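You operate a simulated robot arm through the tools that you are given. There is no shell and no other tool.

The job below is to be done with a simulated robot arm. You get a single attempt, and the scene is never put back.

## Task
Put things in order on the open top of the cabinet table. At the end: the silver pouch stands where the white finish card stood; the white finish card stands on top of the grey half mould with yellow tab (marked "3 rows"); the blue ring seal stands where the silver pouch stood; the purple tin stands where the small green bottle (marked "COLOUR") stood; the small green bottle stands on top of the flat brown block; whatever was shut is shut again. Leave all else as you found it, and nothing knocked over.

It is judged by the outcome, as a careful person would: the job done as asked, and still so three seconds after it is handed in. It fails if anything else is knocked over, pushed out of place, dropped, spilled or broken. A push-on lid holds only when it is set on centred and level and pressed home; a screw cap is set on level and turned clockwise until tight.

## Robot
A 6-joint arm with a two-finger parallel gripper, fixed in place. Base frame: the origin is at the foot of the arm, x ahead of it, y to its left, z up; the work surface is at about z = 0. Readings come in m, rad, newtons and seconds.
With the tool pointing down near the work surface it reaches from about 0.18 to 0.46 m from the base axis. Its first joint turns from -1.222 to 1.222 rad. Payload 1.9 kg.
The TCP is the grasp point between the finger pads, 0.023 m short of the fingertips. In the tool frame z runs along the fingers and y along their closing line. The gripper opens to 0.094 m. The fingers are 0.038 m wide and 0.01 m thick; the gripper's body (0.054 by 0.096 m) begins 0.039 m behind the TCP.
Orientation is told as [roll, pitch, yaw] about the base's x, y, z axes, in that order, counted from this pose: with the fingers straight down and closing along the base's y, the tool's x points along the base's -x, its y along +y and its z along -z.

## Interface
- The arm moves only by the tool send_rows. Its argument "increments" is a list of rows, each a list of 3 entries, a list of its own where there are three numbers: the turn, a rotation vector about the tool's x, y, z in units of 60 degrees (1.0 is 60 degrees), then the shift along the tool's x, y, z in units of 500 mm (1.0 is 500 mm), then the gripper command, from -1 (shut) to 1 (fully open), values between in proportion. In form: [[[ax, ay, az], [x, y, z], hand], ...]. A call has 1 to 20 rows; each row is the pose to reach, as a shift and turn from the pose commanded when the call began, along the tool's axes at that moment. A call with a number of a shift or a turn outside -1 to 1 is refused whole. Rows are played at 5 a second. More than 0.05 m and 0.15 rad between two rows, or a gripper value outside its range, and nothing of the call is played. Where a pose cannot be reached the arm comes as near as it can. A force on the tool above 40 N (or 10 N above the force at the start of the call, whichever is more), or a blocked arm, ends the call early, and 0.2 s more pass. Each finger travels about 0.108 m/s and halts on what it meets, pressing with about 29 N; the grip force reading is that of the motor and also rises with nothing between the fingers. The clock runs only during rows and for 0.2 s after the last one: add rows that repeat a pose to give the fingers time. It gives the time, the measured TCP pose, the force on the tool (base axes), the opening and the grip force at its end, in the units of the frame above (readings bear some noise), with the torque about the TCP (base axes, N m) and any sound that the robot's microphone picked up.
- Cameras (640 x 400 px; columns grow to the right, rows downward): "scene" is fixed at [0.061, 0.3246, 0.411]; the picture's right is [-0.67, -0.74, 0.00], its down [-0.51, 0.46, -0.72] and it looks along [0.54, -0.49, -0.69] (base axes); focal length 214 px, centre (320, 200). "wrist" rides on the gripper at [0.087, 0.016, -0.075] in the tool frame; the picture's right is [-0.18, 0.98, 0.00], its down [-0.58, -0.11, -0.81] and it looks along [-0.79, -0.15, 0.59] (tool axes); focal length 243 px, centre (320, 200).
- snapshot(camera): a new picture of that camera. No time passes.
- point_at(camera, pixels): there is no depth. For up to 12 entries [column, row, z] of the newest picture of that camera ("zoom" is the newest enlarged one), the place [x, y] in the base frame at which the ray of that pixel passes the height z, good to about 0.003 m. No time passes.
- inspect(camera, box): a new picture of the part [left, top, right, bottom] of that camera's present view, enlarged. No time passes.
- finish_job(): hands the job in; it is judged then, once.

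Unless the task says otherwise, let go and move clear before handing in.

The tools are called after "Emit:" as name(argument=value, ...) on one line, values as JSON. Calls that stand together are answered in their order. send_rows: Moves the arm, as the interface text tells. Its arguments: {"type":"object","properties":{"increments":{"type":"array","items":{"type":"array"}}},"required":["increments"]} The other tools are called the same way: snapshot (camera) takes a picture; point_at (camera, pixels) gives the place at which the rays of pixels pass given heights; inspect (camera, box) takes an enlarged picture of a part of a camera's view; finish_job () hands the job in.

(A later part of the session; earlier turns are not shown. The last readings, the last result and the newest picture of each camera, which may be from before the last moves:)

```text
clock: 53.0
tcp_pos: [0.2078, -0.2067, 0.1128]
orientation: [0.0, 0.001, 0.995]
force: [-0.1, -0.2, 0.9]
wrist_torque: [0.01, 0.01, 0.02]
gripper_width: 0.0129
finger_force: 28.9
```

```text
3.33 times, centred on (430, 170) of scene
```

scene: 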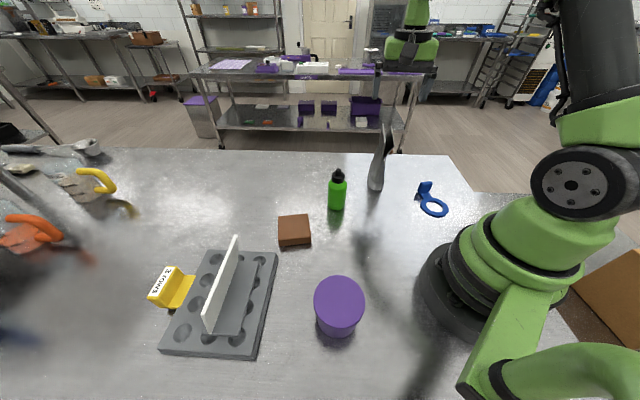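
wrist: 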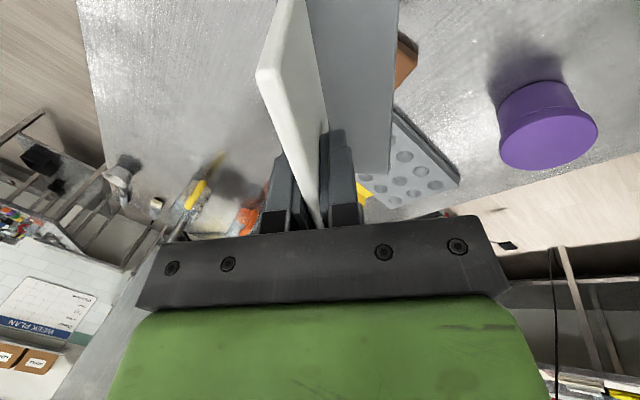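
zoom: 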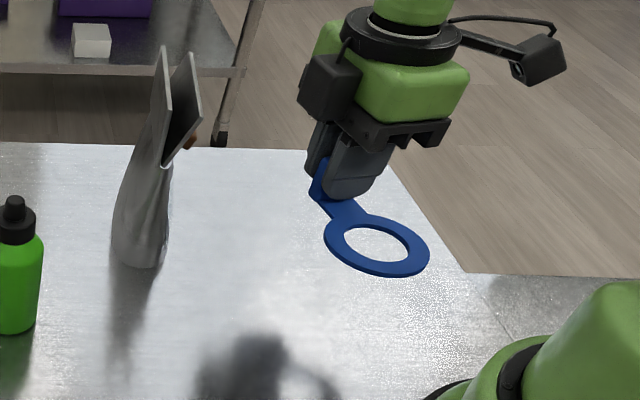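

The ring is held level. I'll carry it to above the pouch's old place at (0.287,-0.338) for the tool, which centres the part there.

Emit:
send_rows(increments=[[[0, 0, 0], [0.0191, -0.0389, 0], -1], [[0, 0, 0], [0.0381, -0.0778, 0], -1], [[0, 0, 0], [0.0572, -0.1167, 0], -1], [[0, 0, 0], [0.0762, -0.1555, 0], -1], [[0, 0, 0], [0.0953, -0.1944, 0], -1], [[0, 0, 0], [0.1143, -0.2333, 0], -1], [[0, 0, 0], [0.1334, -0.2722, 0], -1], [[0, 0, 0], [0.1334, -0.2722, 0.05], -1], [[0, 0, 0], [0.1334, -0.2722, 0.09], -1], [[0, 0, 0], [0.1334, -0.2722, 0.12], -1], [[0, 0, 0], [0.1334, -0.2722, 0.145], -1], [[0, 0, 0], [0.1334, -0.2722, 0.145], -1]])

Emit:
inspect(camera="wrist", box=[0, 0, 640, 10])

Emit:
inspect(camera="scene", box=[370, 90, 490, 210])

```text
clock: 55.6
tcp_pos: [0.2868, -0.3372, 0.0395]
orientation: [0.0, 0.0, 0.996]
force: [0.7, 0.3, 0.2]
wrist_torque: [0.0, 0.01, -0.01]
gripper_width: 0.0129
finger_force: 29.0
```

```text
1.00 times, centred on (320, 5) of wrist (not enlarged: the box is as wide or as high as the picture)
```

zoom: 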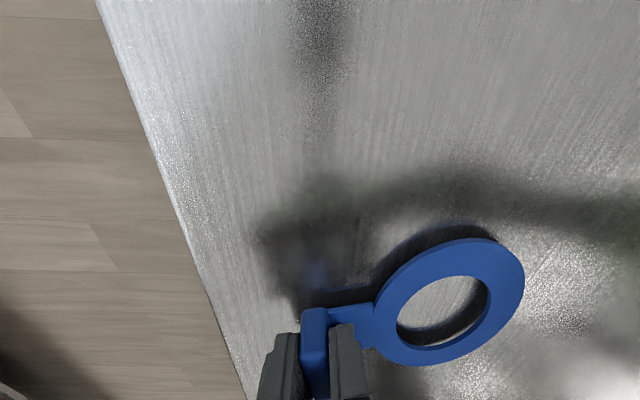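

```text
3.33 times, centred on (430, 150) of scene
```

zoom: 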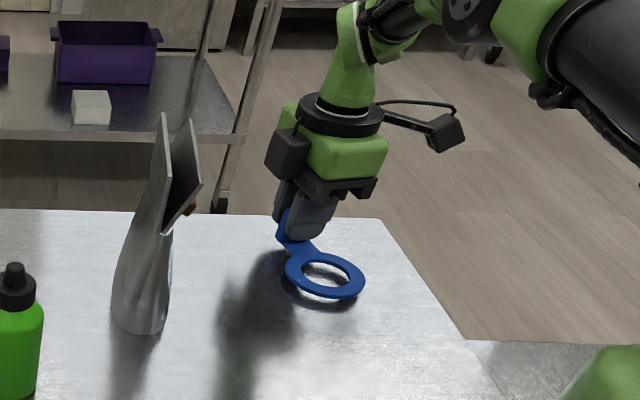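

The ring hovers about 7 mm above the table at the right place, well inside the edge. I'll creep down until it touches.

Emit:
send_rows(increments=[[[0, 0, 0], [0, 0, 0.004], -1], [[0, 0, 0], [0, 0, 0.008], -1], [[0, 0, 0], [0, 0, 0.011], -1], [[0, 0, 0], [0, 0, 0.013], -1], [[0, 0, 0], [0, 0, 0.013], -1]])

```text
clock: 56.8
tcp_pos: [0.2862, -0.3379, 0.0329]
orientation: [0.001, 0.002, 0.995]
force: [0.0, 0.9, -1.0]
wrist_torque: [-0.01, -0.01, 0.05]
gripper_width: 0.013
finger_force: 29.3
```

Emit:
send_rows(increments=[[[0, 0, 0], [0, 0, 0.001], -1], [[0, 0, 0], [0, 0, 0.002], -1], [[0, 0, 0], [0, 0, 0.002], -1]])

Emit:
inspect(camera="wrist", box=[240, 0, 560, 200])

```text
clock: 57.6
tcp_pos: [0.2875, -0.3363, 0.0322]
orientation: [0.0, 0.002, 0.994]
force: [-2.7, 1.4, 4.8]
wrist_torque: [0.06, 0.1, 0.02]
gripper_width: 0.0129
finger_force: 29.3
```

```text
2.00 times, centred on (400, 100) of wrist
```

zoom: 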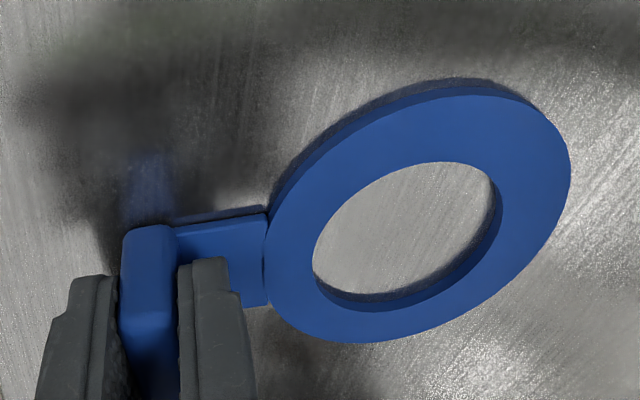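

Contact reads 4.8 N at the same height as the pick, so the ring is down. I'll open and rise.

Emit:
send_rows(increments=[[[0, 0, 0], [0, 0, 0], -0.6], [[0, 0, 0], [0, 0, 0], -0.3], [[0, 0, 0], [0, 0, 0], 0.1], [[0, 0, 0], [0, 0, 0], 0.4], [[0, 0, 0], [0, 0, -0.01], 0.4], [[0, 0, 0], [0, 0, -0.05], 0.4], [[0, 0, 0], [0, 0, -0.1], 0.6], [[0, 0, 0], [0, 0, -0.16], 1], [[0, 0, 0], [0, 0, -0.22], 1], [[0, 0, 0], [0, 0, -0.28], 1], [[0, 0, 0], [0, 0, -0.34], 1], [[0, 0, 0], [0, 0, -0.4], 1], [[0, 0, 0], [0, 0, -0.4], 1]])

Emit:
inspect(camera="wrist", box=[0, 0, 640, 10])

Emit:
snapshot(camera="scene")

```text
clock: 60.4
tcp_pos: [0.2896, -0.3373, 0.2352]
orientation: [0.0, 0.002, 0.996]
force: [0.2, -0.1, 0.4]
wrist_torque: [-0.03, 0.0, 0.02]
gripper_width: 0.0938
finger_force: 0.0
```

```text
1.00 times, centred on (320, 5) of wrist (not enlarged: the box is as wide or as high as the picture)
```

zoom: 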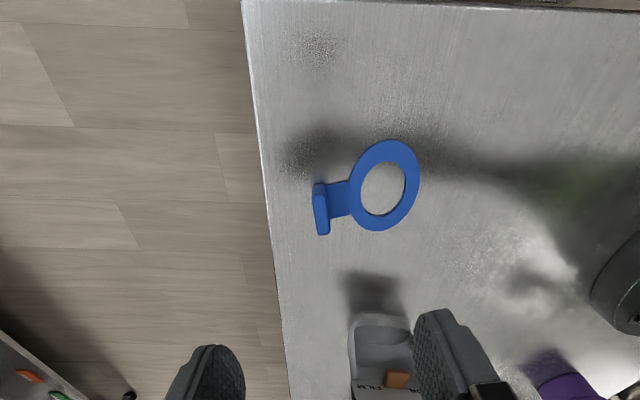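

```text
taken
```

scene: 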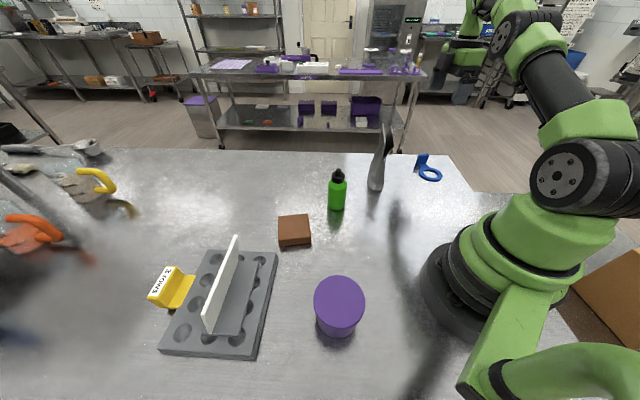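

The ring stands in the pouch's old place and everything else is where I left it. Next is the bottle: I'll swing to above (0.337,0.013) at z=0.25 and yaw 0.

Emit:
point_at(camera="zoom", pixels=[[383, 187, 0.005], [352, 190, 0.005], [419, 175, 0.005], [320, 186, 0.03], [323, 232, 0.03]])

Emit:
send_rows(increments=[[[0, 0, 0.0635], [-0.0426, 0.0201, -0.01], 1], [[0, 0, 0.1269], [-0.0853, 0.0402, -0.02], 1], [[0, 0, 0.1904], [-0.1279, 0.0603, -0.03], 1], [[0, 0, 0.2539], [-0.1705, 0.0804, -0.03], 1], [[0, 0, 0.3173], [-0.2131, 0.1005, -0.03], 1], [[0, 0, 0.3808], [-0.2558, 0.1206, -0.03], 1], [[0, 0, 0.4443], [-0.2984, 0.1407, -0.03], 1], [[0, 0, 0.5077], [-0.341, 0.1609, -0.03], 1], [[0, 0, 0.5712], [-0.3836, 0.181, -0.03], 1], [[0, 0, 0.6347], [-0.4263, 0.2011, -0.03], 1], [[0, 0, 0.6981], [-0.4689, 0.2212, -0.03], 1], [[0, 0, 0.7616], [-0.5115, 0.2413, -0.03], 1], [[0, 0, 0.8251], [-0.5541, 0.2614, -0.03], 1], [[0, 0, 0.8885], [-0.5968, 0.2815, -0.03], 1], [[0, 0, 0.952], [-0.6394, 0.3016, -0.03], 1], [[0, 0, 0.952], [-0.6394, 0.3016, -0.03], 1]])

Emit:
inspect(camera="wrist", box=[0, 0, 640, 10])

```text
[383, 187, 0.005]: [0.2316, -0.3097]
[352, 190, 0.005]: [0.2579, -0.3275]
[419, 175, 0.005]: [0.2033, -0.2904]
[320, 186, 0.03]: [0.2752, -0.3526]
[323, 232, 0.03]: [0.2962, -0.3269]
```

```text
clock: 63.8
tcp_pos: [0.3332, 0.0101, 0.2469]
orientation: [-0.002, -0.001, -0.003]
force: [0.2, -0.3, 0.2]
wrist_torque: [0.01, -0.05, 0.04]
gripper_width: 0.094
finger_force: 0.0
```

```text
1.00 times, centred on (320, 5) of wrist (not enlarged: the box is as wide or as high as the picture)
```

zoom: 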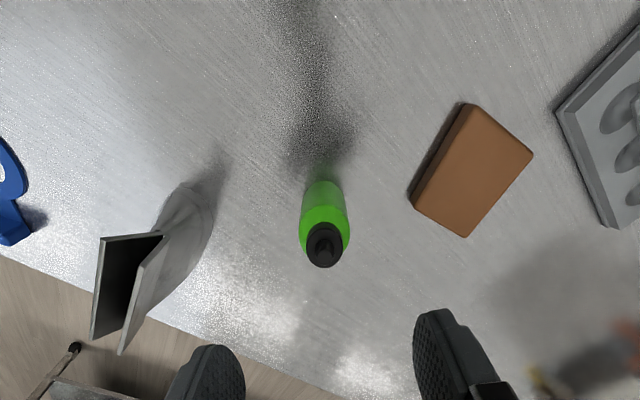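

The bottle is straight ahead (300-350,180-267). I'll cast its cap and body at known heights for the final approach.

Emit:
inspect(camera="wrist", box=[270, 0, 380, 68])

Emit:
inspect(camera="wrist", box=[0, 0, 640, 10])

Emit:
point_at(camera="zoom", pixels=[[323, 253, 0.114], [299, 228, 0.066], [350, 228, 0.066], [325, 205, 0.066], [304, 190, 0.0], [342, 188, 0.0], [322, 176, 0.0], [412, 200, 0.023], [467, 104, 0.023], [533, 154, 0.023], [463, 237, 0.023]])

```text
5.82 times, centred on (325, 34) of wrist
```

zoom: 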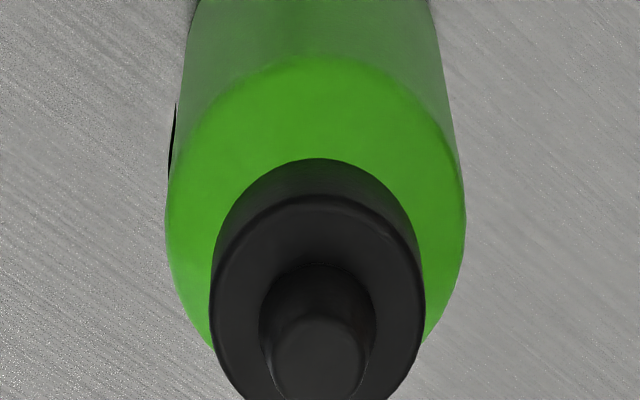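

```text
1.00 times, centred on (320, 5) of wrist (not enlarged: the box is as wide or as high as the picture)
```

zoom: 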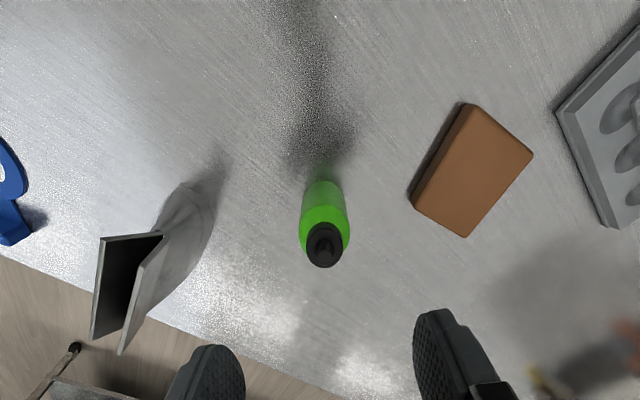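

```text
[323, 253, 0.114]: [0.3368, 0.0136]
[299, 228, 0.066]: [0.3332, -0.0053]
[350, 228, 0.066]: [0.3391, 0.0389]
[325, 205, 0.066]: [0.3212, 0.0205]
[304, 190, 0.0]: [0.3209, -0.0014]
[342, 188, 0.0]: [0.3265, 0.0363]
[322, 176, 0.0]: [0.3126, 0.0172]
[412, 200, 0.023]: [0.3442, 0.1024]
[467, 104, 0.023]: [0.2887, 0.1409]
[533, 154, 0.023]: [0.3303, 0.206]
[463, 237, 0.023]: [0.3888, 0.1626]
```

The bottle centre is about (0.337,0.0145) and the block centre about (0.339,0.1545). I'll align and descend to TCP z≈0.078, slowly at the end because the palm comes close to the nozzle.

Emit:
send_rows(increments=[[[0, 0, 0], [-0.0076, 0.0088, 0.04], 1], [[0, 0, 0], [-0.0076, 0.0088, 0.085], 1], [[0, 0, 0], [-0.0076, 0.0088, 0.13], 1], [[0, 0, 0], [-0.0076, 0.0088, 0.175], 1], [[0, 0, 0], [-0.0076, 0.0088, 0.22], 1], [[0, 0, 0], [-0.0076, 0.0088, 0.26], 1], [[0, 0, 0], [-0.0076, 0.0088, 0.29], 1], [[0, 0, 0], [-0.0076, 0.0088, 0.31], 1], [[0, 0, 0], [-0.0076, 0.0088, 0.325], 1], [[0, 0, 0], [-0.0076, 0.0088, 0.333], 1], [[0, 0, 0], [-0.0076, 0.0088, 0.333], 1]])

Emit:
inspect(camera="wrist", box=[0, 0, 640, 10])

Emit:
inspect(camera="scene", box=[280, 110, 400, 230])

```text
clock: 66.2
tcp_pos: [0.338, 0.0169, 0.0799]
orientation: [-0.003, 0.0, -0.001]
force: [-0.6, 0.5, 0.8]
wrist_torque: [-0.03, 0.01, 0.0]
gripper_width: 0.0942
finger_force: 0.0
```

```text
1.00 times, centred on (320, 5) of wrist (not enlarged: the box is as wide or as high as the picture)
```

zoom: 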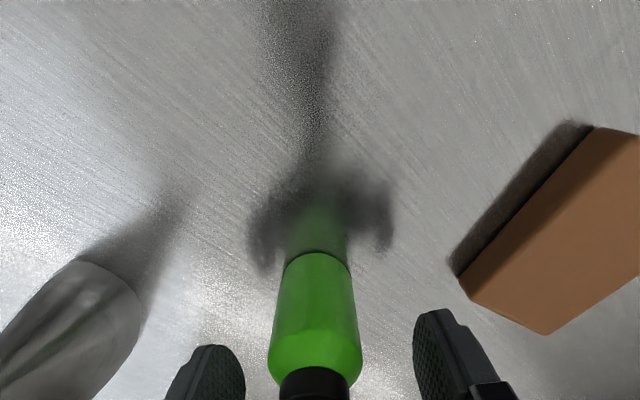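

```text
3.33 times, centred on (340, 170) of scene
```

zoom: 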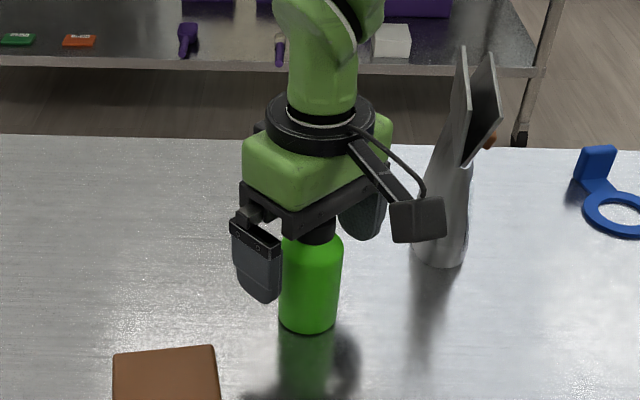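

The bottle is centred between the fingers and nothing touches. I'll close the gripper.

Emit:
send_rows(increments=[[[0, 0, 0], [0, 0, 0.003], 0.6], [[0, 0, 0], [0, 0, 0.003], 0.3], [[0, 0, 0], [0, 0, 0.003], 0.1], [[0, 0, 0], [0, 0, 0.003], -0.1], [[0, 0, 0], [0, 0, 0.003], -0.5], [[0, 0, 0], [0, 0, 0.003], -1], [[0, 0, 0], [0, 0, 0.003], -1], [[0, 0, 0], [0, 0, 0.003], -1]])

Emit:
inspect(camera="wrist", box=[0, 0, 640, 10])

Emit:
inspect(camera="scene", box=[280, 110, 400, 230])

```text
clock: 68.0
tcp_pos: [0.3385, 0.016, 0.078]
orientation: [-0.001, 0.001, -0.001]
force: [0.2, 0.4, 0.2]
wrist_torque: [0.01, -0.02, 0.02]
gripper_width: 0.0474
finger_force: 28.8
```

```text
1.00 times, centred on (320, 5) of wrist (not enlarged: the box is as wide or as high as the picture)
```

zoom: 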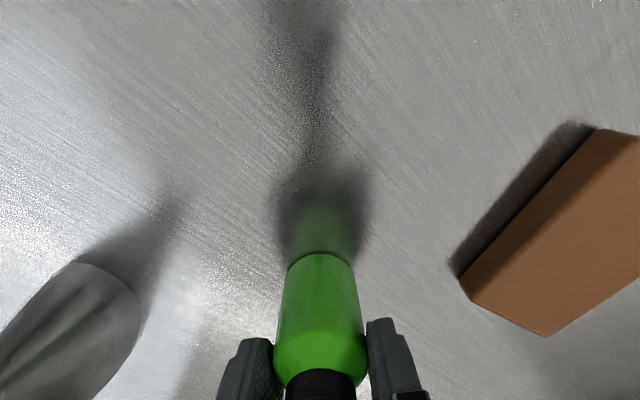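

```text
3.33 times, centred on (340, 170) of scene
```

zoom: 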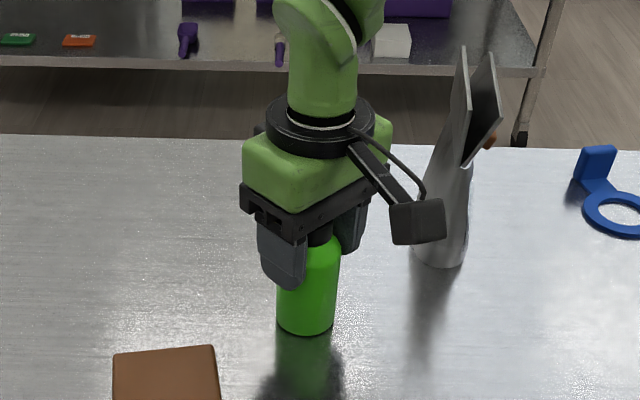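

The bottle is held at 47.4 mm. I'll lift 0.07 m and check it.

Emit:
send_rows(increments=[[[0, 0, 0], [0, 0, -0.01], -1], [[0, 0, 0], [0, 0, -0.03], -1], [[0, 0, 0], [0, 0, -0.06], -1], [[0, 0, 0], [0, 0, -0.1], -1], [[0, 0, 0], [0, 0, -0.14], -1], [[0, 0, 0], [0, 0, -0.14], -1]])

Emit:
inspect(camera="wrist", box=[0, 0, 640, 10])

Emit:
inspect(camera="scene", box=[260, 100, 420, 260])

```text
clock: 69.4
tcp_pos: [0.3382, 0.0163, 0.1495]
orientation: [0.0, 0.001, -0.002]
force: [0.0, -0.5, -0.7]
wrist_torque: [-0.01, -0.02, -0.01]
gripper_width: 0.0473
finger_force: 28.9
```

```text
1.00 times, centred on (320, 5) of wrist (not enlarged: the box is as wide or as high as the picture)
```

zoom: 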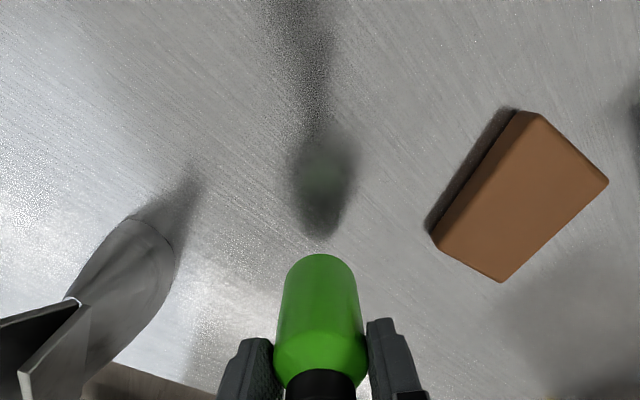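

```text
2.50 times, centred on (340, 180) of scene
```

zoom: 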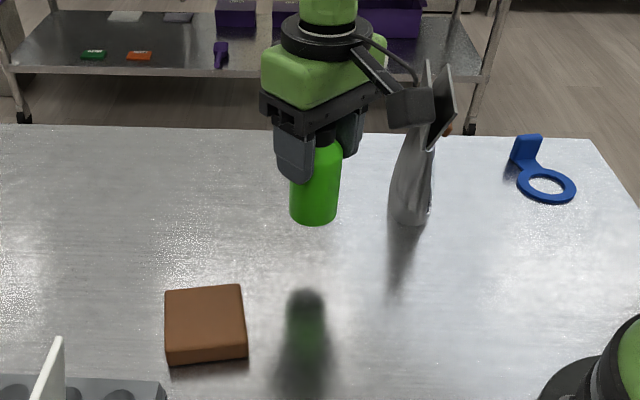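

The bottle hangs straight. I'll carry it sideways to above the block's centre.

Emit:
send_rows(increments=[[[0, 0, 0], [-0.0003, 0.0346, 0], -1], [[0, 0, 0], [-0.0005, 0.0693, 0], -1], [[0, 0, 0], [-0.0008, 0.1039, 0], -1], [[0, 0, 0], [-0.001, 0.1385, 0], -1], [[0, 0, 0], [-0.0013, 0.1731, 0], -1], [[0, 0, 0], [-0.0016, 0.2078, 0], -1], [[0, 0, 0], [-0.0018, 0.2424, 0], -1], [[0, 0, 0], [-0.002, 0.277, 0], -1], [[0, 0, 0], [-0.002, 0.277, 0], -1]])

Emit:
inspect(camera="wrist", box=[0, 0, 640, 10])

Emit:
inspect(camera="scene", box=[200, 130, 360, 290])

```text
clock: 71.4
tcp_pos: [0.339, 0.155, 0.15]
orientation: [-0.001, -0.001, -0.003]
force: [-0.1, 0.8, -0.6]
wrist_torque: [-0.01, 0.0, -0.02]
gripper_width: 0.0474
finger_force: 28.5
```

```text
1.00 times, centred on (320, 5) of wrist (not enlarged: the box is as wide or as high as the picture)
```

zoom: 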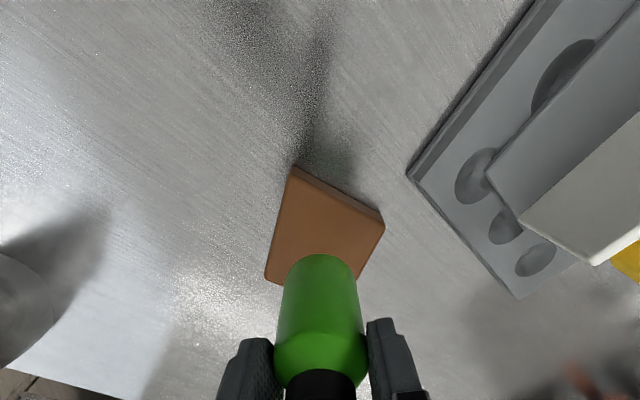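

```text
2.50 times, centred on (280, 210) of scene
```

zoom: 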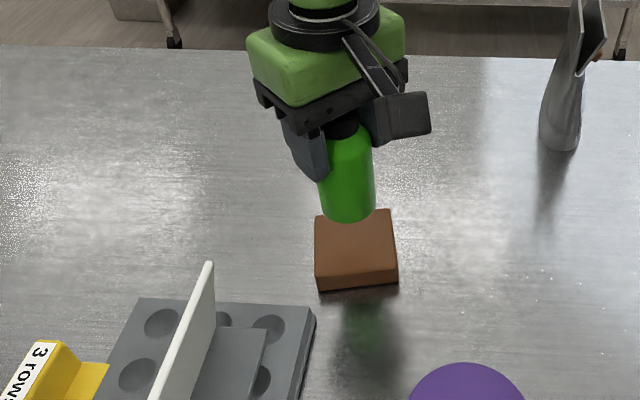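

The bottle is above the block. I'll confirm its base position against the block's corners by casting rays, then lower.

Emit:
inspect(camera="wrist", box=[0, 0, 640, 10])

Emit:
point_at(camera="zoom", pixels=[[320, 254, 0.071], [286, 280, 0.071], [355, 275, 0.071], [294, 165, 0.023], [384, 222, 0.023], [266, 278, 0.023]])

Emit:
send_rows(increments=[[[0, 0, 0], [0, 0, 0.025], -1], [[0, 0, 0], [0, 0, 0.05], -1], [[0, 0, 0], [0, 0, 0.07], -1], [[0, 0, 0], [0, 0, 0.082], -1], [[0, 0, 0], [0, 0, 0.088], -1], [[0, 0, 0], [0, 0, 0.088], -1]])

Emit:
inspect(camera="scene", box=[230, 160, 350, 270])

```text
1.00 times, centred on (320, 5) of wrist (not enlarged: the box is as wide or as high as the picture)
```

zoom: 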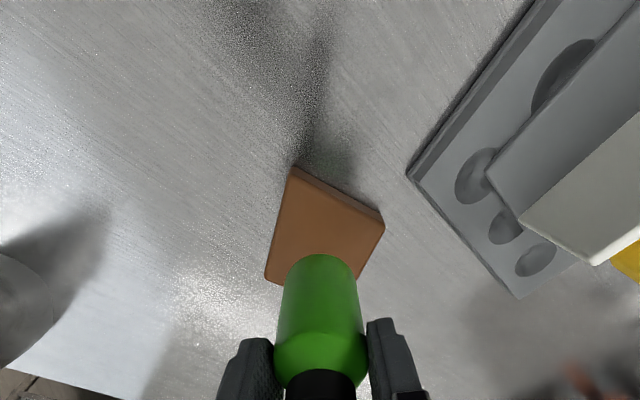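

```text
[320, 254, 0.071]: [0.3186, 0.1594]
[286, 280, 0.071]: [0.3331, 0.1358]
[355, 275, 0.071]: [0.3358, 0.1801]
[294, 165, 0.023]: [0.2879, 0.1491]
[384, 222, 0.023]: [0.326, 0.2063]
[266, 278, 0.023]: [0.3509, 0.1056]
```

```text
clock: 72.8
tcp_pos: [0.3399, 0.1547, 0.1054]
orientation: [-0.002, 0.0, -0.002]
force: [-0.5, -1.2, -0.3]
wrist_torque: [0.01, -0.01, -0.02]
gripper_width: 0.0472
finger_force: 28.7
```

```text
3.64 times, centred on (290, 215) of scene
```

zoom: 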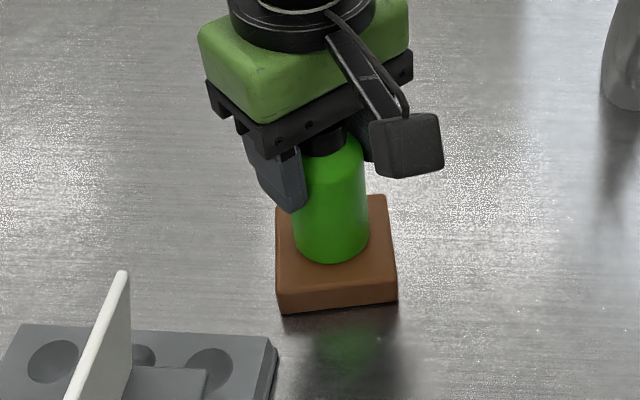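

The bottle base is centred over the block and about 4 mm above it. I'll creep down to touch.

Emit:
send_rows(increments=[[[0, 0, 0], [0, 0, 0.002], -1], [[0, 0, 0], [0, 0, 0.004], -1], [[0, 0, 0], [0, 0, 0.006], -1], [[0, 0, 0], [0, 0, 0.006], -1]])

```text
clock: 73.8
tcp_pos: [0.3413, 0.1546, 0.1026]
orientation: [0.0, -0.003, -0.001]
force: [0.3, -3.2, 22.5]
wrist_torque: [-0.12, -0.13, -0.01]
gripper_width: 0.0475
finger_force: 29.2
```

The block took the load at 22 N. I'll ease up about 1 mm, then open the fingers slowly.

Emit:
send_rows(increments=[[[0, 0, 0], [0, 0, -0.001], -1], [[0, 0, 0], [0, 0, -0.002], -1], [[0, 0, 0], [0, 0, -0.002], -1]])

Emit:
inspect(camera="scene", box=[230, 160, 350, 270])

```text
clock: 74.6
tcp_pos: [0.3399, 0.1553, 0.1023]
orientation: [0.001, -0.002, -0.002]
force: [4.9, -1.4, 13.5]
wrist_torque: [0.07, -0.62, -0.04]
gripper_width: 0.0473
finger_force: 28.7
```

```text
3.64 times, centred on (290, 215) of scene
```

zoom: 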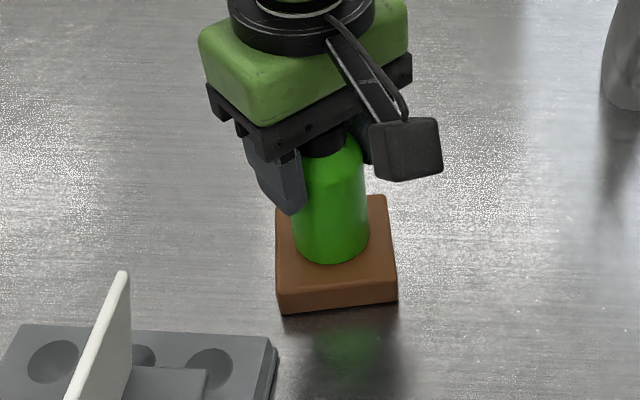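

The load is 13.5 N with a little side force. I'll ease another half millimetre and open slowly.

Emit:
send_rows(increments=[[[0, 0, 0], [0, 0, -0.0012], -1], [[0, 0, 0], [0, 0, -0.0012], -1], [[0, 0, 0], [0, 0, -0.0012], 0.0], [[0, 0, 0], [0, 0, -0.0012], 0.1], [[0, 0, 0], [0, 0, -0.0012], 0.3], [[0, 0, 0], [0, 0, -0.0012], 0.6], [[0, 0, 0], [0, 0, -0.0012], 1], [[0, 0, 0], [0, 0, -0.0012], 1], [[0, 0, 0], [0, 0, -0.0012], 1]])

Emit:
inspect(camera="scene", box=[230, 160, 350, 270])

Emit:
inspect(camera="wrist", box=[0, 0, 640, 10])

```text
clock: 76.6
tcp_pos: [0.3396, 0.1558, 0.1022]
orientation: [-0.002, -0.002, -0.001]
force: [0.1, 0.2, 0.7]
wrist_torque: [0.02, -0.03, 0.0]
gripper_width: 0.094
finger_force: 0.2
```

```text
3.64 times, centred on (290, 215) of scene
```

zoom: 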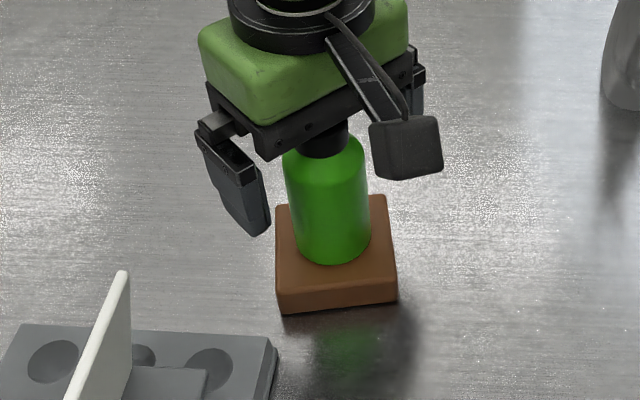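

```text
1.00 times, centred on (320, 5) of wrist (not enlarged: the box is as wide or as high as the picture)
```

zoom: 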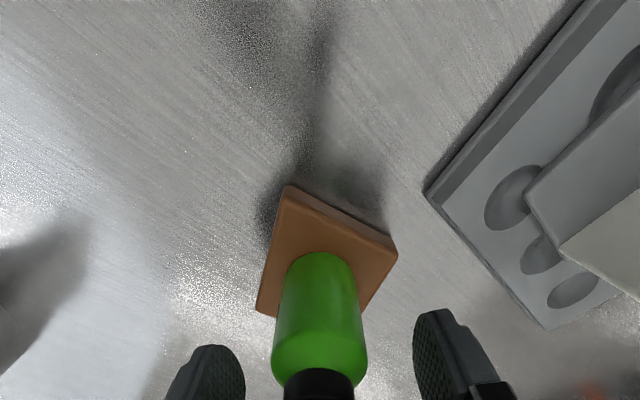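

The bottle stands steady on the block with the fingers clear. I'll rise straight up, then study the tin's lid and body closely.

Emit:
send_rows(increments=[[[0, 0, 0], [0, 0, -0.01], 1], [[0, 0, 0], [0, 0, -0.04], 1], [[0, 0, 0], [0, 0, -0.08], 1], [[0, 0, 0], [0, 0, -0.12], 1], [[0, 0, 0], [0, 0, -0.17], 1], [[0, 0, 0], [0, 0, -0.22], 1], [[0, 0, 0], [0, 0, -0.27], 1], [[0, 0, 0], [0, 0, -0.27], 1]])

Emit:
inspect(camera="scene", box=[300, 290, 380, 345])

Emit:
snapshot(camera="scene")

```text
clock: 78.4
tcp_pos: [0.3417, 0.1539, 0.2385]
orientation: [-0.002, -0.001, -0.002]
force: [0.5, -0.1, -0.1]
wrist_torque: [0.0, -0.02, -0.03]
gripper_width: 0.0939
finger_force: 0.1
```

```text
7.27 times, centred on (340, 318) of scene
```

zoom: 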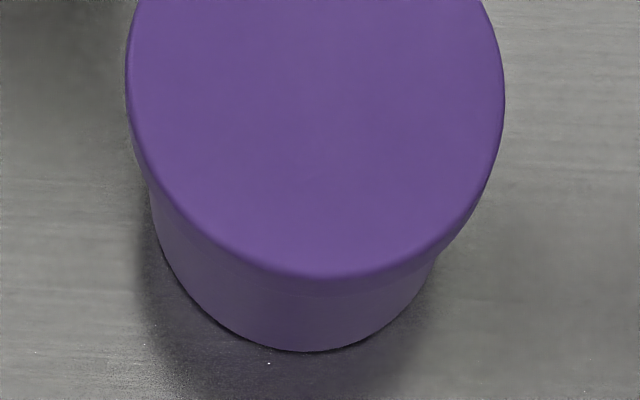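

```text
taken
```

scene: 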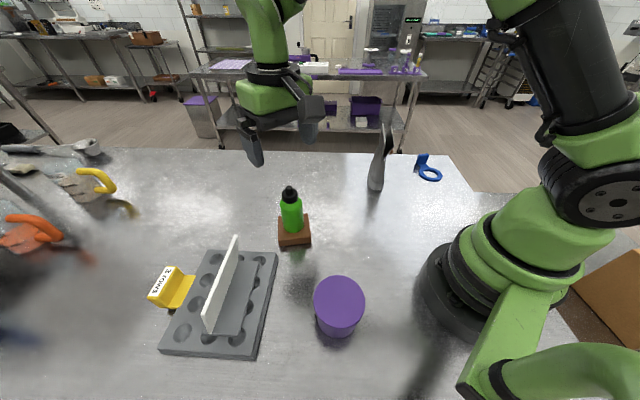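

All five earlier steps look right in the scene view. For the tin I'll move above it at yaw 56° and z≈0.22 to get a good look at lid and body.

Emit:
send_rows(increments=[[[0, 0, -0.0933], [0.0401, 0.0112, 0.0037], 1], [[0, 0, -0.1866], [0.0803, 0.0224, 0.0074], 1], [[0, 0, -0.2799], [0.1204, 0.0337, 0.0111], 1], [[0, 0, -0.3732], [0.1606, 0.0449, 0.0148], 1], [[0, 0, -0.4665], [0.2007, 0.0561, 0.0185], 1], [[0, 0, -0.5598], [0.2408, 0.0673, 0.0222], 1], [[0, 0, -0.6531], [0.281, 0.0785, 0.0259], 1], [[0, 0, -0.7464], [0.3211, 0.0898, 0.0296], 1], [[0, 0, -0.8397], [0.3613, 0.101, 0.0333], 1], [[0, 0, -0.933], [0.4014, 0.1122, 0.037], 1], [[0, 0, -0.933], [0.4014, 0.1122, 0.037], 1]])

Emit:
inspect(camera="wrist", box=[0, 0, 640, 10])

Emit:
snapshot(camera="scene")

```text
clock: 80.8
tcp_pos: [0.1385, 0.212, 0.2188]
orientation: [0.0, 0.0, 0.977]
force: [0.1, 0.7, -0.5]
wrist_torque: [0.02, 0.01, 0.01]
gripper_width: 0.094
finger_force: 0.0
```

```text
1.00 times, centred on (320, 5) of wrist (not enlarged: the box is as wide or as high as the picture)
```

zoom: 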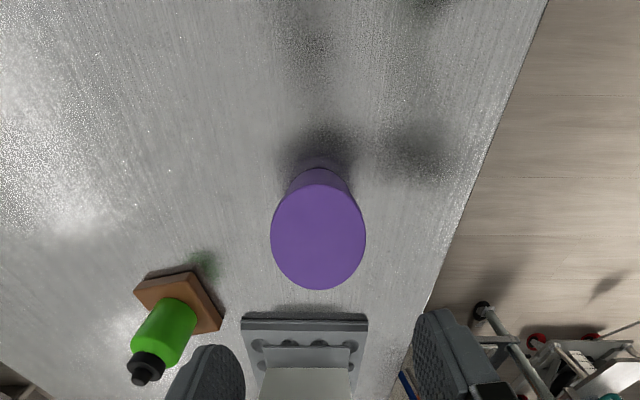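

```text
taken
```

scene: 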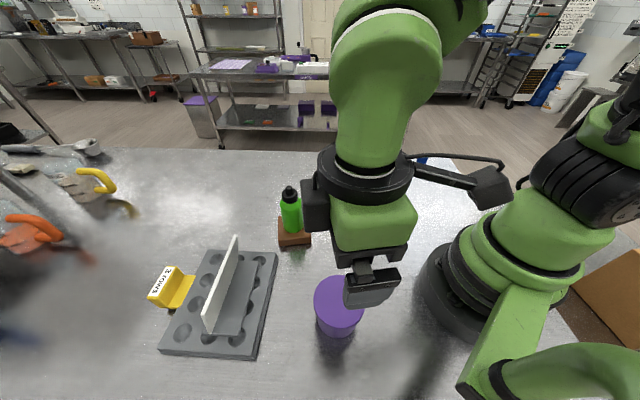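

The tin is centred below (271-365,165-290). I'll enlarge it and cast its rim, base and sides for an exact centre.

Emit:
inspect(camera="wrist", box=[230, 0, 410, 64])

```text
3.56 times, centred on (320, 32) of wrist
```

zoom: 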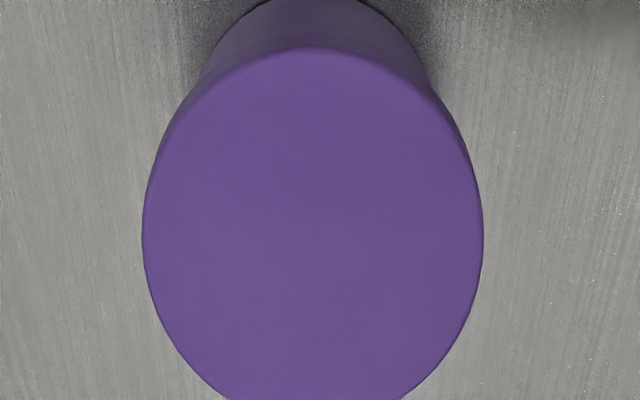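

I'll cast the lid's widest points and near rim at the lid height, and the body's edges lower down.

Emit:
point_at(camera="zoom", pixels=[[142, 228, 0.056], [484, 228, 0.056], [312, 48, 0.058], [205, 75, 0.02], [430, 75, 0.02], [205, 75, 0.0], [432, 75, 0.0], [316, 1, 0.0], [228, 399, 0.058], [405, 399, 0.058]])

Emit:
inspect(camera="wrist", box=[0, 0, 640, 10])

Emit:
point_at(camera="zoom", pixels=[[318, 290, 0.058], [271, 238, 0.058], [366, 238, 0.058], [318, 181, 0.058], [318, 236, 0.058], [318, 166, 0.0]])

```text
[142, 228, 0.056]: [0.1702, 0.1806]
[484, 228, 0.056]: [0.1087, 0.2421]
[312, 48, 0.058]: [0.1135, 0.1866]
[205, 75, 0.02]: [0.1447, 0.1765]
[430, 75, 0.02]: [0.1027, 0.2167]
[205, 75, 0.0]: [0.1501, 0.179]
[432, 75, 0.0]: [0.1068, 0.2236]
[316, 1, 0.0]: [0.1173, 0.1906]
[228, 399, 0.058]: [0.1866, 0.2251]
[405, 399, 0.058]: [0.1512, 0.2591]
```

```text
1.00 times, centred on (320, 5) of wrist (not enlarged: the box is as wide or as high as the picture)
```

zoom: 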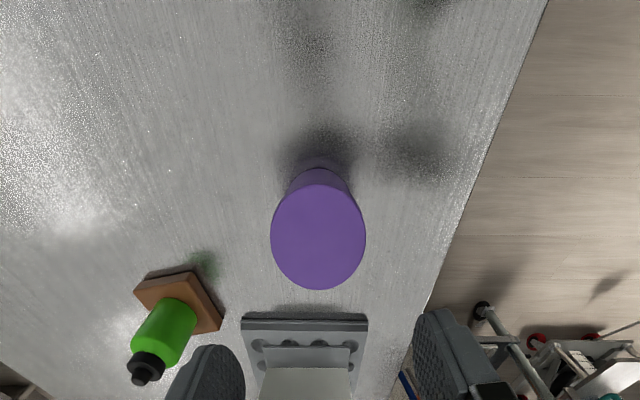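

```text
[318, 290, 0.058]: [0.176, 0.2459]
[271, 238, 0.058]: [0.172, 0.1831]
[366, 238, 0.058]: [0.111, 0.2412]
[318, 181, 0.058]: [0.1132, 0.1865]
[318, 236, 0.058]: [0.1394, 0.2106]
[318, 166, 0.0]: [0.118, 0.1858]
```

The lid measures about 0.086 m across with centre near (0.1425,0.2115), so there's about 4 mm clearance per side. I'll shift 2.5 mm to centre and lower to z≈0.10, just above the lid, to check alignment.

Emit:
send_rows(increments=[[[0, 0, 0], [-0.001, -0.0013, 0.04], 1], [[0, 0, 0], [-0.002, -0.0025, 0.085], 1], [[0, 0, 0], [-0.003, -0.0038, 0.13], 1], [[0, 0, 0], [-0.004, -0.005, 0.175], 1], [[0, 0, 0], [-0.004, -0.005, 0.21], 1], [[0, 0, 0], [-0.004, -0.005, 0.2376], 1], [[0, 0, 0], [-0.004, -0.005, 0.2376], 1], [[0, 0, 0], [-0.004, -0.005, 0.2376], 1]])

Emit:
inspect(camera="wrist", box=[0, 0, 640, 10])

Emit:
inspect(camera="scene", box=[280, 220, 420, 350])

```text
clock: 82.6
tcp_pos: [0.142, 0.2123, 0.1004]
orientation: [-0.001, 0.001, 0.974]
force: [0.6, 0.3, 0.4]
wrist_torque: [0.0, 0.01, 0.0]
gripper_width: 0.0937
finger_force: 0.2
```

```text
1.00 times, centred on (320, 5) of wrist (not enlarged: the box is as wide or as high as the picture)
```

zoom: 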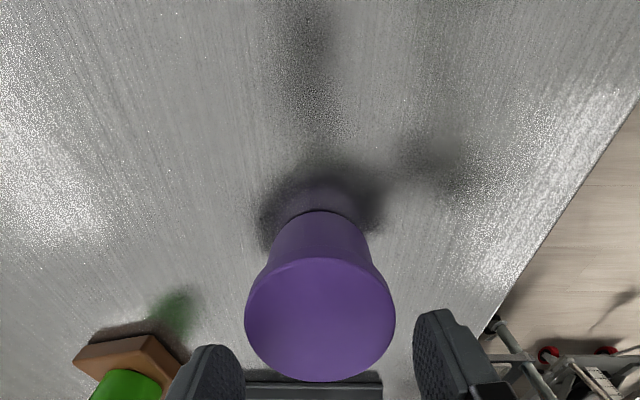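

```text
3.08 times, centred on (350, 285) of scene
```

zoom: 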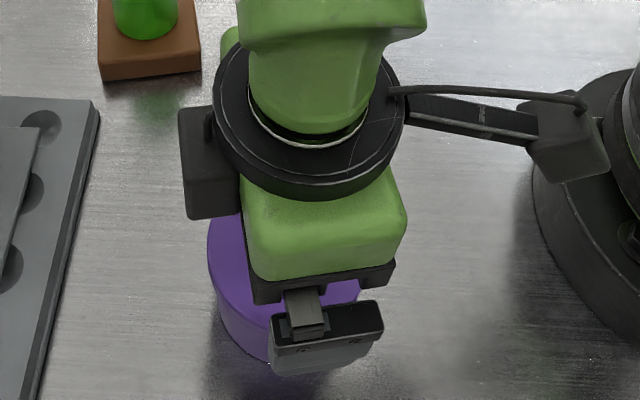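

My projection check puts the lid edges (245 and 395 px) symmetric about the tool to within 1 mm, with about 5 mm clearance per side. I'll go down slowly to TCP z≈0.045.

Emit:
send_rows(increments=[[[0, 0, 0], [0, 0, 0.016], 1], [[0, 0, 0], [0, 0, 0.032], 1], [[0, 0, 0], [0, 0, 0.048], 1], [[0, 0, 0], [0, 0, 0.064], 1], [[0, 0, 0], [0, 0, 0.08], 1], [[0, 0, 0], [0, 0, 0.096], 1], [[0, 0, 0], [0, 0, 0.11], 1], [[0, 0, 0], [0, 0, 0.11], 1]])

Emit:
inspect(camera="wrist", box=[0, 0, 640, 10])

Emit:
snapshot(camera="wrist")

```text
clock: 84.4
tcp_pos: [0.1422, 0.211, 0.0465]
orientation: [0.001, -0.001, 0.977]
force: [0.5, -0.2, 0.1]
wrist_torque: [0.0, 0.03, 0.0]
gripper_width: 0.0938
finger_force: 0.0
```

```text
1.00 times, centred on (320, 5) of wrist (not enlarged: the box is as wide or as high as the picture)
```

zoom: 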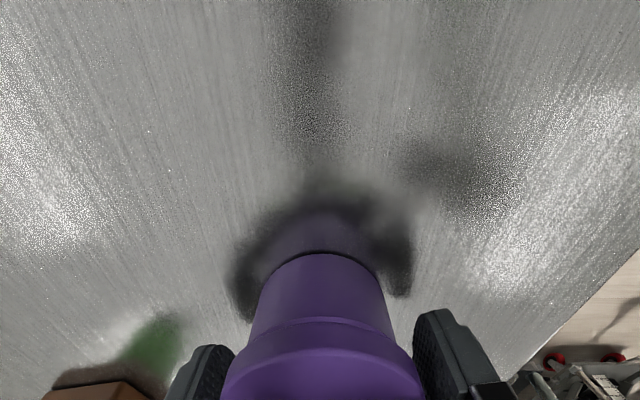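

```text
taken
```

wrist: 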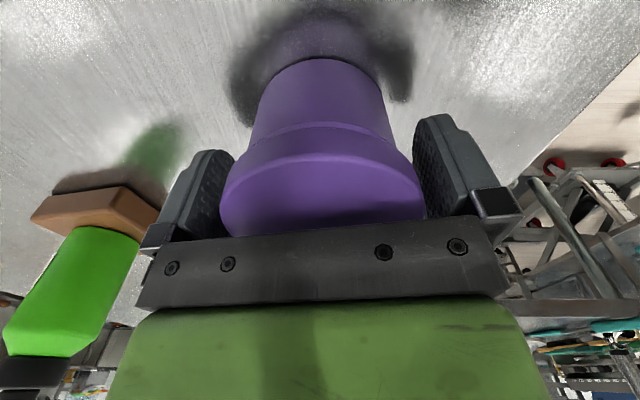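

The fingers are down around the lid without touching, and the profile shows a body under a flared lid. I'll enlarge it to see the step.

Emit:
inspect(camera="wrist", box=[180, 40, 470, 230])

```text
2.11 times, centred on (325, 135) of wrist
```

zoom: 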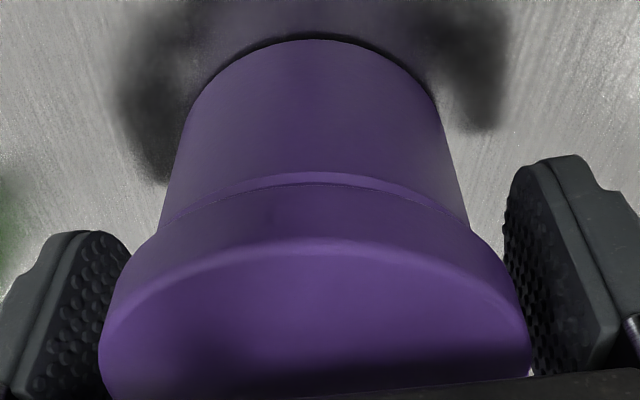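

The lid has a distinct skirt over a slightly narrower body, so the fingers can only meet the skirt. I'll close gently, then do a very small test lift and see whether the body follows.

Emit:
send_rows(increments=[[[0, 0, 0], [0, 0, 0], 0.92], [[0, 0, 0], [0, 0, 0], 0.85], [[0, 0, 0], [0, 0, 0], 0.78], [[0, 0, 0], [0, 0, 0], 0.6], [[0, 0, 0], [0, 0, 0], 0.6], [[0, 0, 0], [0, 0, 0], 0.6]])

Emit:
inspect(camera="wrist", box=[180, 40, 470, 230])

```text
clock: 85.8
tcp_pos: [0.1417, 0.2126, 0.0449]
orientation: [0.0, 0.0, 0.975]
force: [0.5, -0.3, 0.5]
wrist_torque: [-0.02, -0.03, -0.03]
gripper_width: 0.0796
finger_force: 28.1
```

```text
2.11 times, centred on (325, 135) of wrist
```

zoom: 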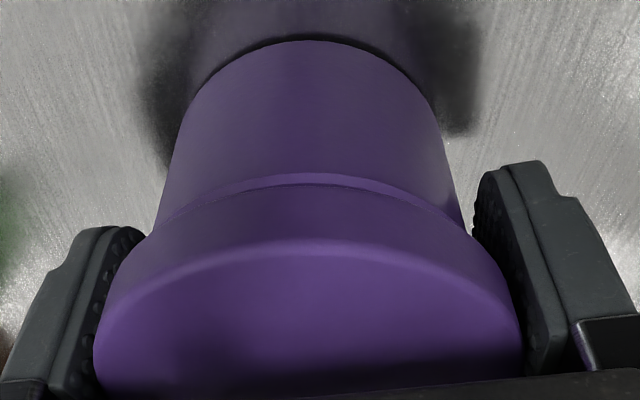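

The fingers met the lid at 79.6 mm with a firm grip. I'll lift 4 mm slowly and look at the base and the lid seam.

Emit:
send_rows(increments=[[[0, 0, 0], [0, 0, -0.002], 0.3], [[0, 0, 0], [0, 0, -0.004], 0.3], [[0, 0, 0], [0, 0, -0.006], 0.3], [[0, 0, 0], [0, 0, -0.008], 0.3], [[0, 0, 0], [0, 0, -0.01], 0.3], [[0, 0, 0], [0, 0, -0.01], 0.3]])

Emit:
inspect(camera="wrist", box=[180, 40, 470, 230])

Emit:
inspect(camera="scene", box=[290, 270, 400, 350])

```text
clock: 87.2
tcp_pos: [0.1421, 0.2116, 0.0514]
orientation: [0.0, 0.001, 0.975]
force: [-0.1, 0.1, -1.8]
wrist_torque: [-0.01, 0.02, 0.01]
gripper_width: 0.0793
finger_force: 28.5
```

```text
2.11 times, centred on (325, 135) of wrist
```

zoom: 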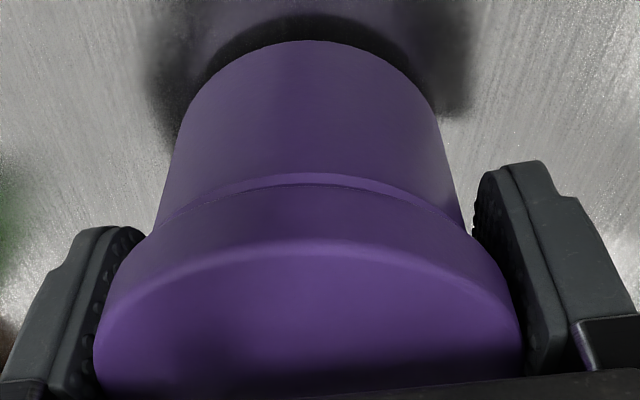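

```text
5.00 times, centred on (345, 310) of scene
```

zoom: 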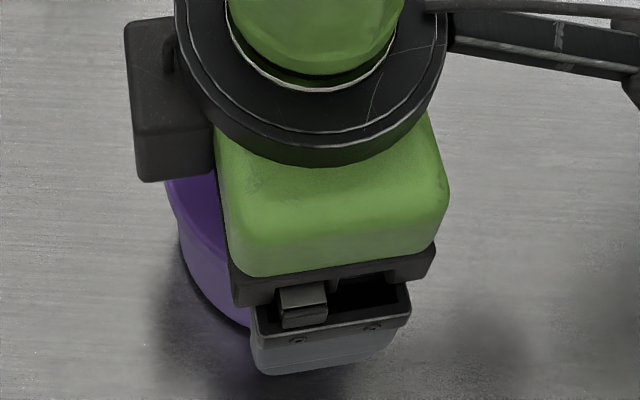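

The whole tin rose with the lid: the seam looks unchanged, its base has left the table, and the reading shows about 1.8 N. I'll lift a further 45 mm and carry it slowly to the bottle's old place, turning to yaw 2° on the way.

Emit:
send_rows(increments=[[[0, 0, 0], [0, 0, -0.02], 0.3], [[0, 0, 0], [0, 0, -0.05], 0.3], [[0, 0, 0], [0, 0, -0.08], 0.3], [[0, 0, 0], [0, 0, -0.09], 0.3], [[0, 0, 0.0685], [0.0083, -0.0419, -0.09], 0.3], [[0, 0, 0.1369], [0.0167, -0.0838, -0.09], 0.3], [[0, 0, 0.2054], [0.025, -0.1256, -0.09], 0.3], [[0, 0, 0.2738], [0.0334, -0.1675, -0.09], 0.3], [[0, 0, 0.3423], [0.0417, -0.2094, -0.09], 0.3], [[0, 0, 0.4108], [0.05, -0.2513, -0.09], 0.3], [[0, 0, 0.4792], [0.0584, -0.2931, -0.09], 0.3], [[0, 0, 0.5477], [0.0667, -0.335, -0.09], 0.3], [[0, 0, 0.6162], [0.0751, -0.3769, -0.09], 0.3], [[0, 0, 0.6846], [0.0834, -0.4188, -0.09], 0.3], [[0, 0, 0.7531], [0.0917, -0.4606, -0.09], 0.3], [[0, 0, 0.8215], [0.1001, -0.5025, -0.09], 0.3], [[0, 0, 0.89], [0.1084, -0.5444, -0.09], 0.3], [[0, 0, 0.89], [0.1084, -0.5444, -0.09], 0.3], [[0, 0, 0.89], [0.1084, -0.5444, -0.09], 0.3]])

Emit:
inspect(camera="wrist", box=[0, 0, 640, 10])

Emit:
snapshot(camera="scene")

```text
clock: 91.2
tcp_pos: [0.3367, 0.0139, 0.0967]
orientation: [-0.003, 0.001, 0.042]
force: [0.4, 1.1, -1.8]
wrist_torque: [-0.02, -0.02, -0.02]
gripper_width: 0.0793
finger_force: 29.0
```

```text
1.00 times, centred on (320, 5) of wrist (not enlarged: the box is as wide or as high as the picture)
```

zoom: 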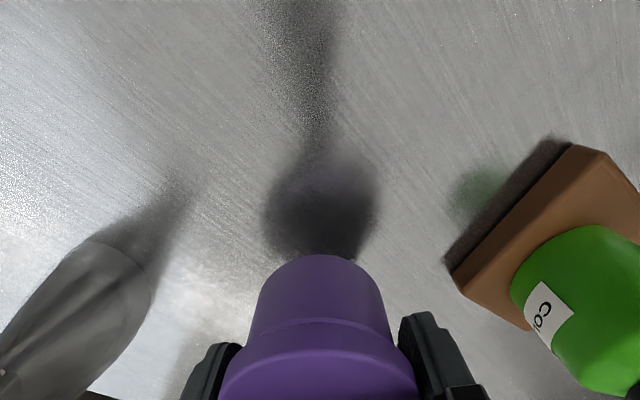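

```text
taken
```

scene: 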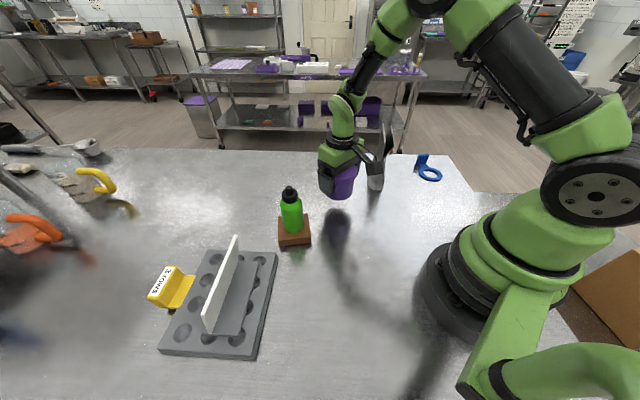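

The tin is over the bottle's old spot, level and with a closed seam, clear of the pouch and block. I'll lower to about 5 mm above the table.

Emit:
send_rows(increments=[[[0, 0, 0], [0, 0, 0.02], 0.3], [[0, 0, 0], [0, 0, 0.04], 0.3], [[0, 0, 0], [0, 0, 0.06], 0.3], [[0, 0, 0], [0, 0, 0.078], 0.3], [[0, 0, 0], [0, 0, 0.09], 0.3], [[0, 0, 0], [0, 0, 0.09], 0.3]])

Emit:
inspect(camera="scene", box=[280, 130, 410, 240])

Emit:
inspect(camera="wrist", box=[180, 40, 470, 230])

```text
clock: 92.6
tcp_pos: [0.3368, 0.0145, 0.0509]
orientation: [-0.002, 0.0, 0.043]
force: [-0.9, 0.7, -1.5]
wrist_torque: [0.04, -0.02, 0.02]
gripper_width: 0.0793
finger_force: 28.8
```

```text
3.64 times, centred on (345, 185) of scene
```

zoom: 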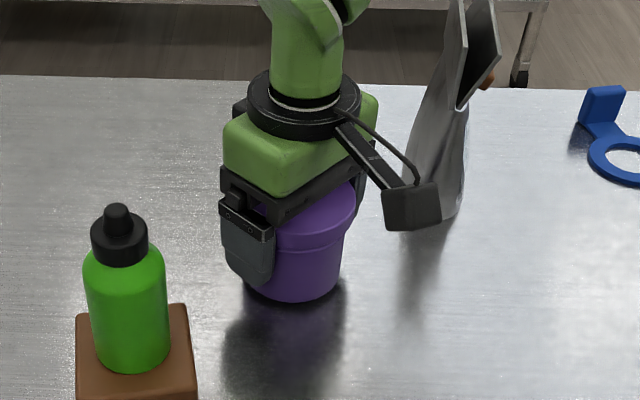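

```text
2.11 times, centred on (325, 135) of wrist
```

zoom: 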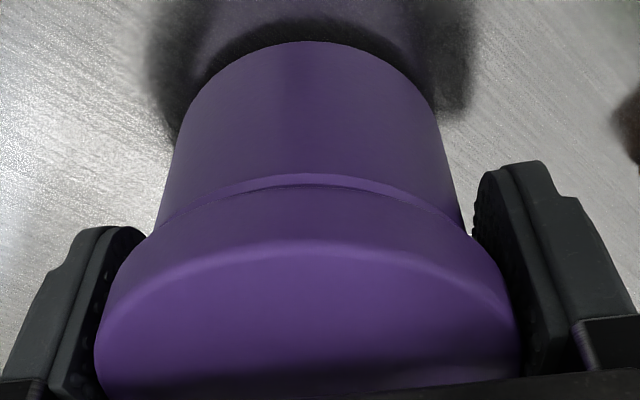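

The tin hangs level a few millimetres above the table, lid still closed. I'll creep down until it touches.

Emit:
send_rows(increments=[[[0, 0, 0], [0, 0, 0.003], 0.3], [[0, 0, 0], [0, 0, 0.006], 0.3], [[0, 0, 0], [0, 0, 0.009], 0.3], [[0, 0, 0], [0, 0, 0.009], 0.3]])

```text
clock: 93.6
tcp_pos: [0.3363, 0.0147, 0.0465]
orientation: [-0.001, -0.001, 0.043]
force: [0.5, 1.8, -2.0]
wrist_torque: [0.0, -0.01, -0.02]
gripper_width: 0.0795
finger_force: 29.1
```

Emit:
send_rows(increments=[[[0, 0, 0], [0, 0, 0.001], 0.3], [[0, 0, 0], [0, 0, 0.002], 0.3], [[0, 0, 0], [0, 0, 0.002], 0.3]])

```text
clock: 94.4
tcp_pos: [0.3367, 0.0143, 0.0456]
orientation: [-0.002, -0.001, 0.045]
force: [-5.0, 1.8, 16.0]
wrist_torque: [0.01, 0.08, -0.01]
gripper_width: 0.0795
finger_force: 28.9
```

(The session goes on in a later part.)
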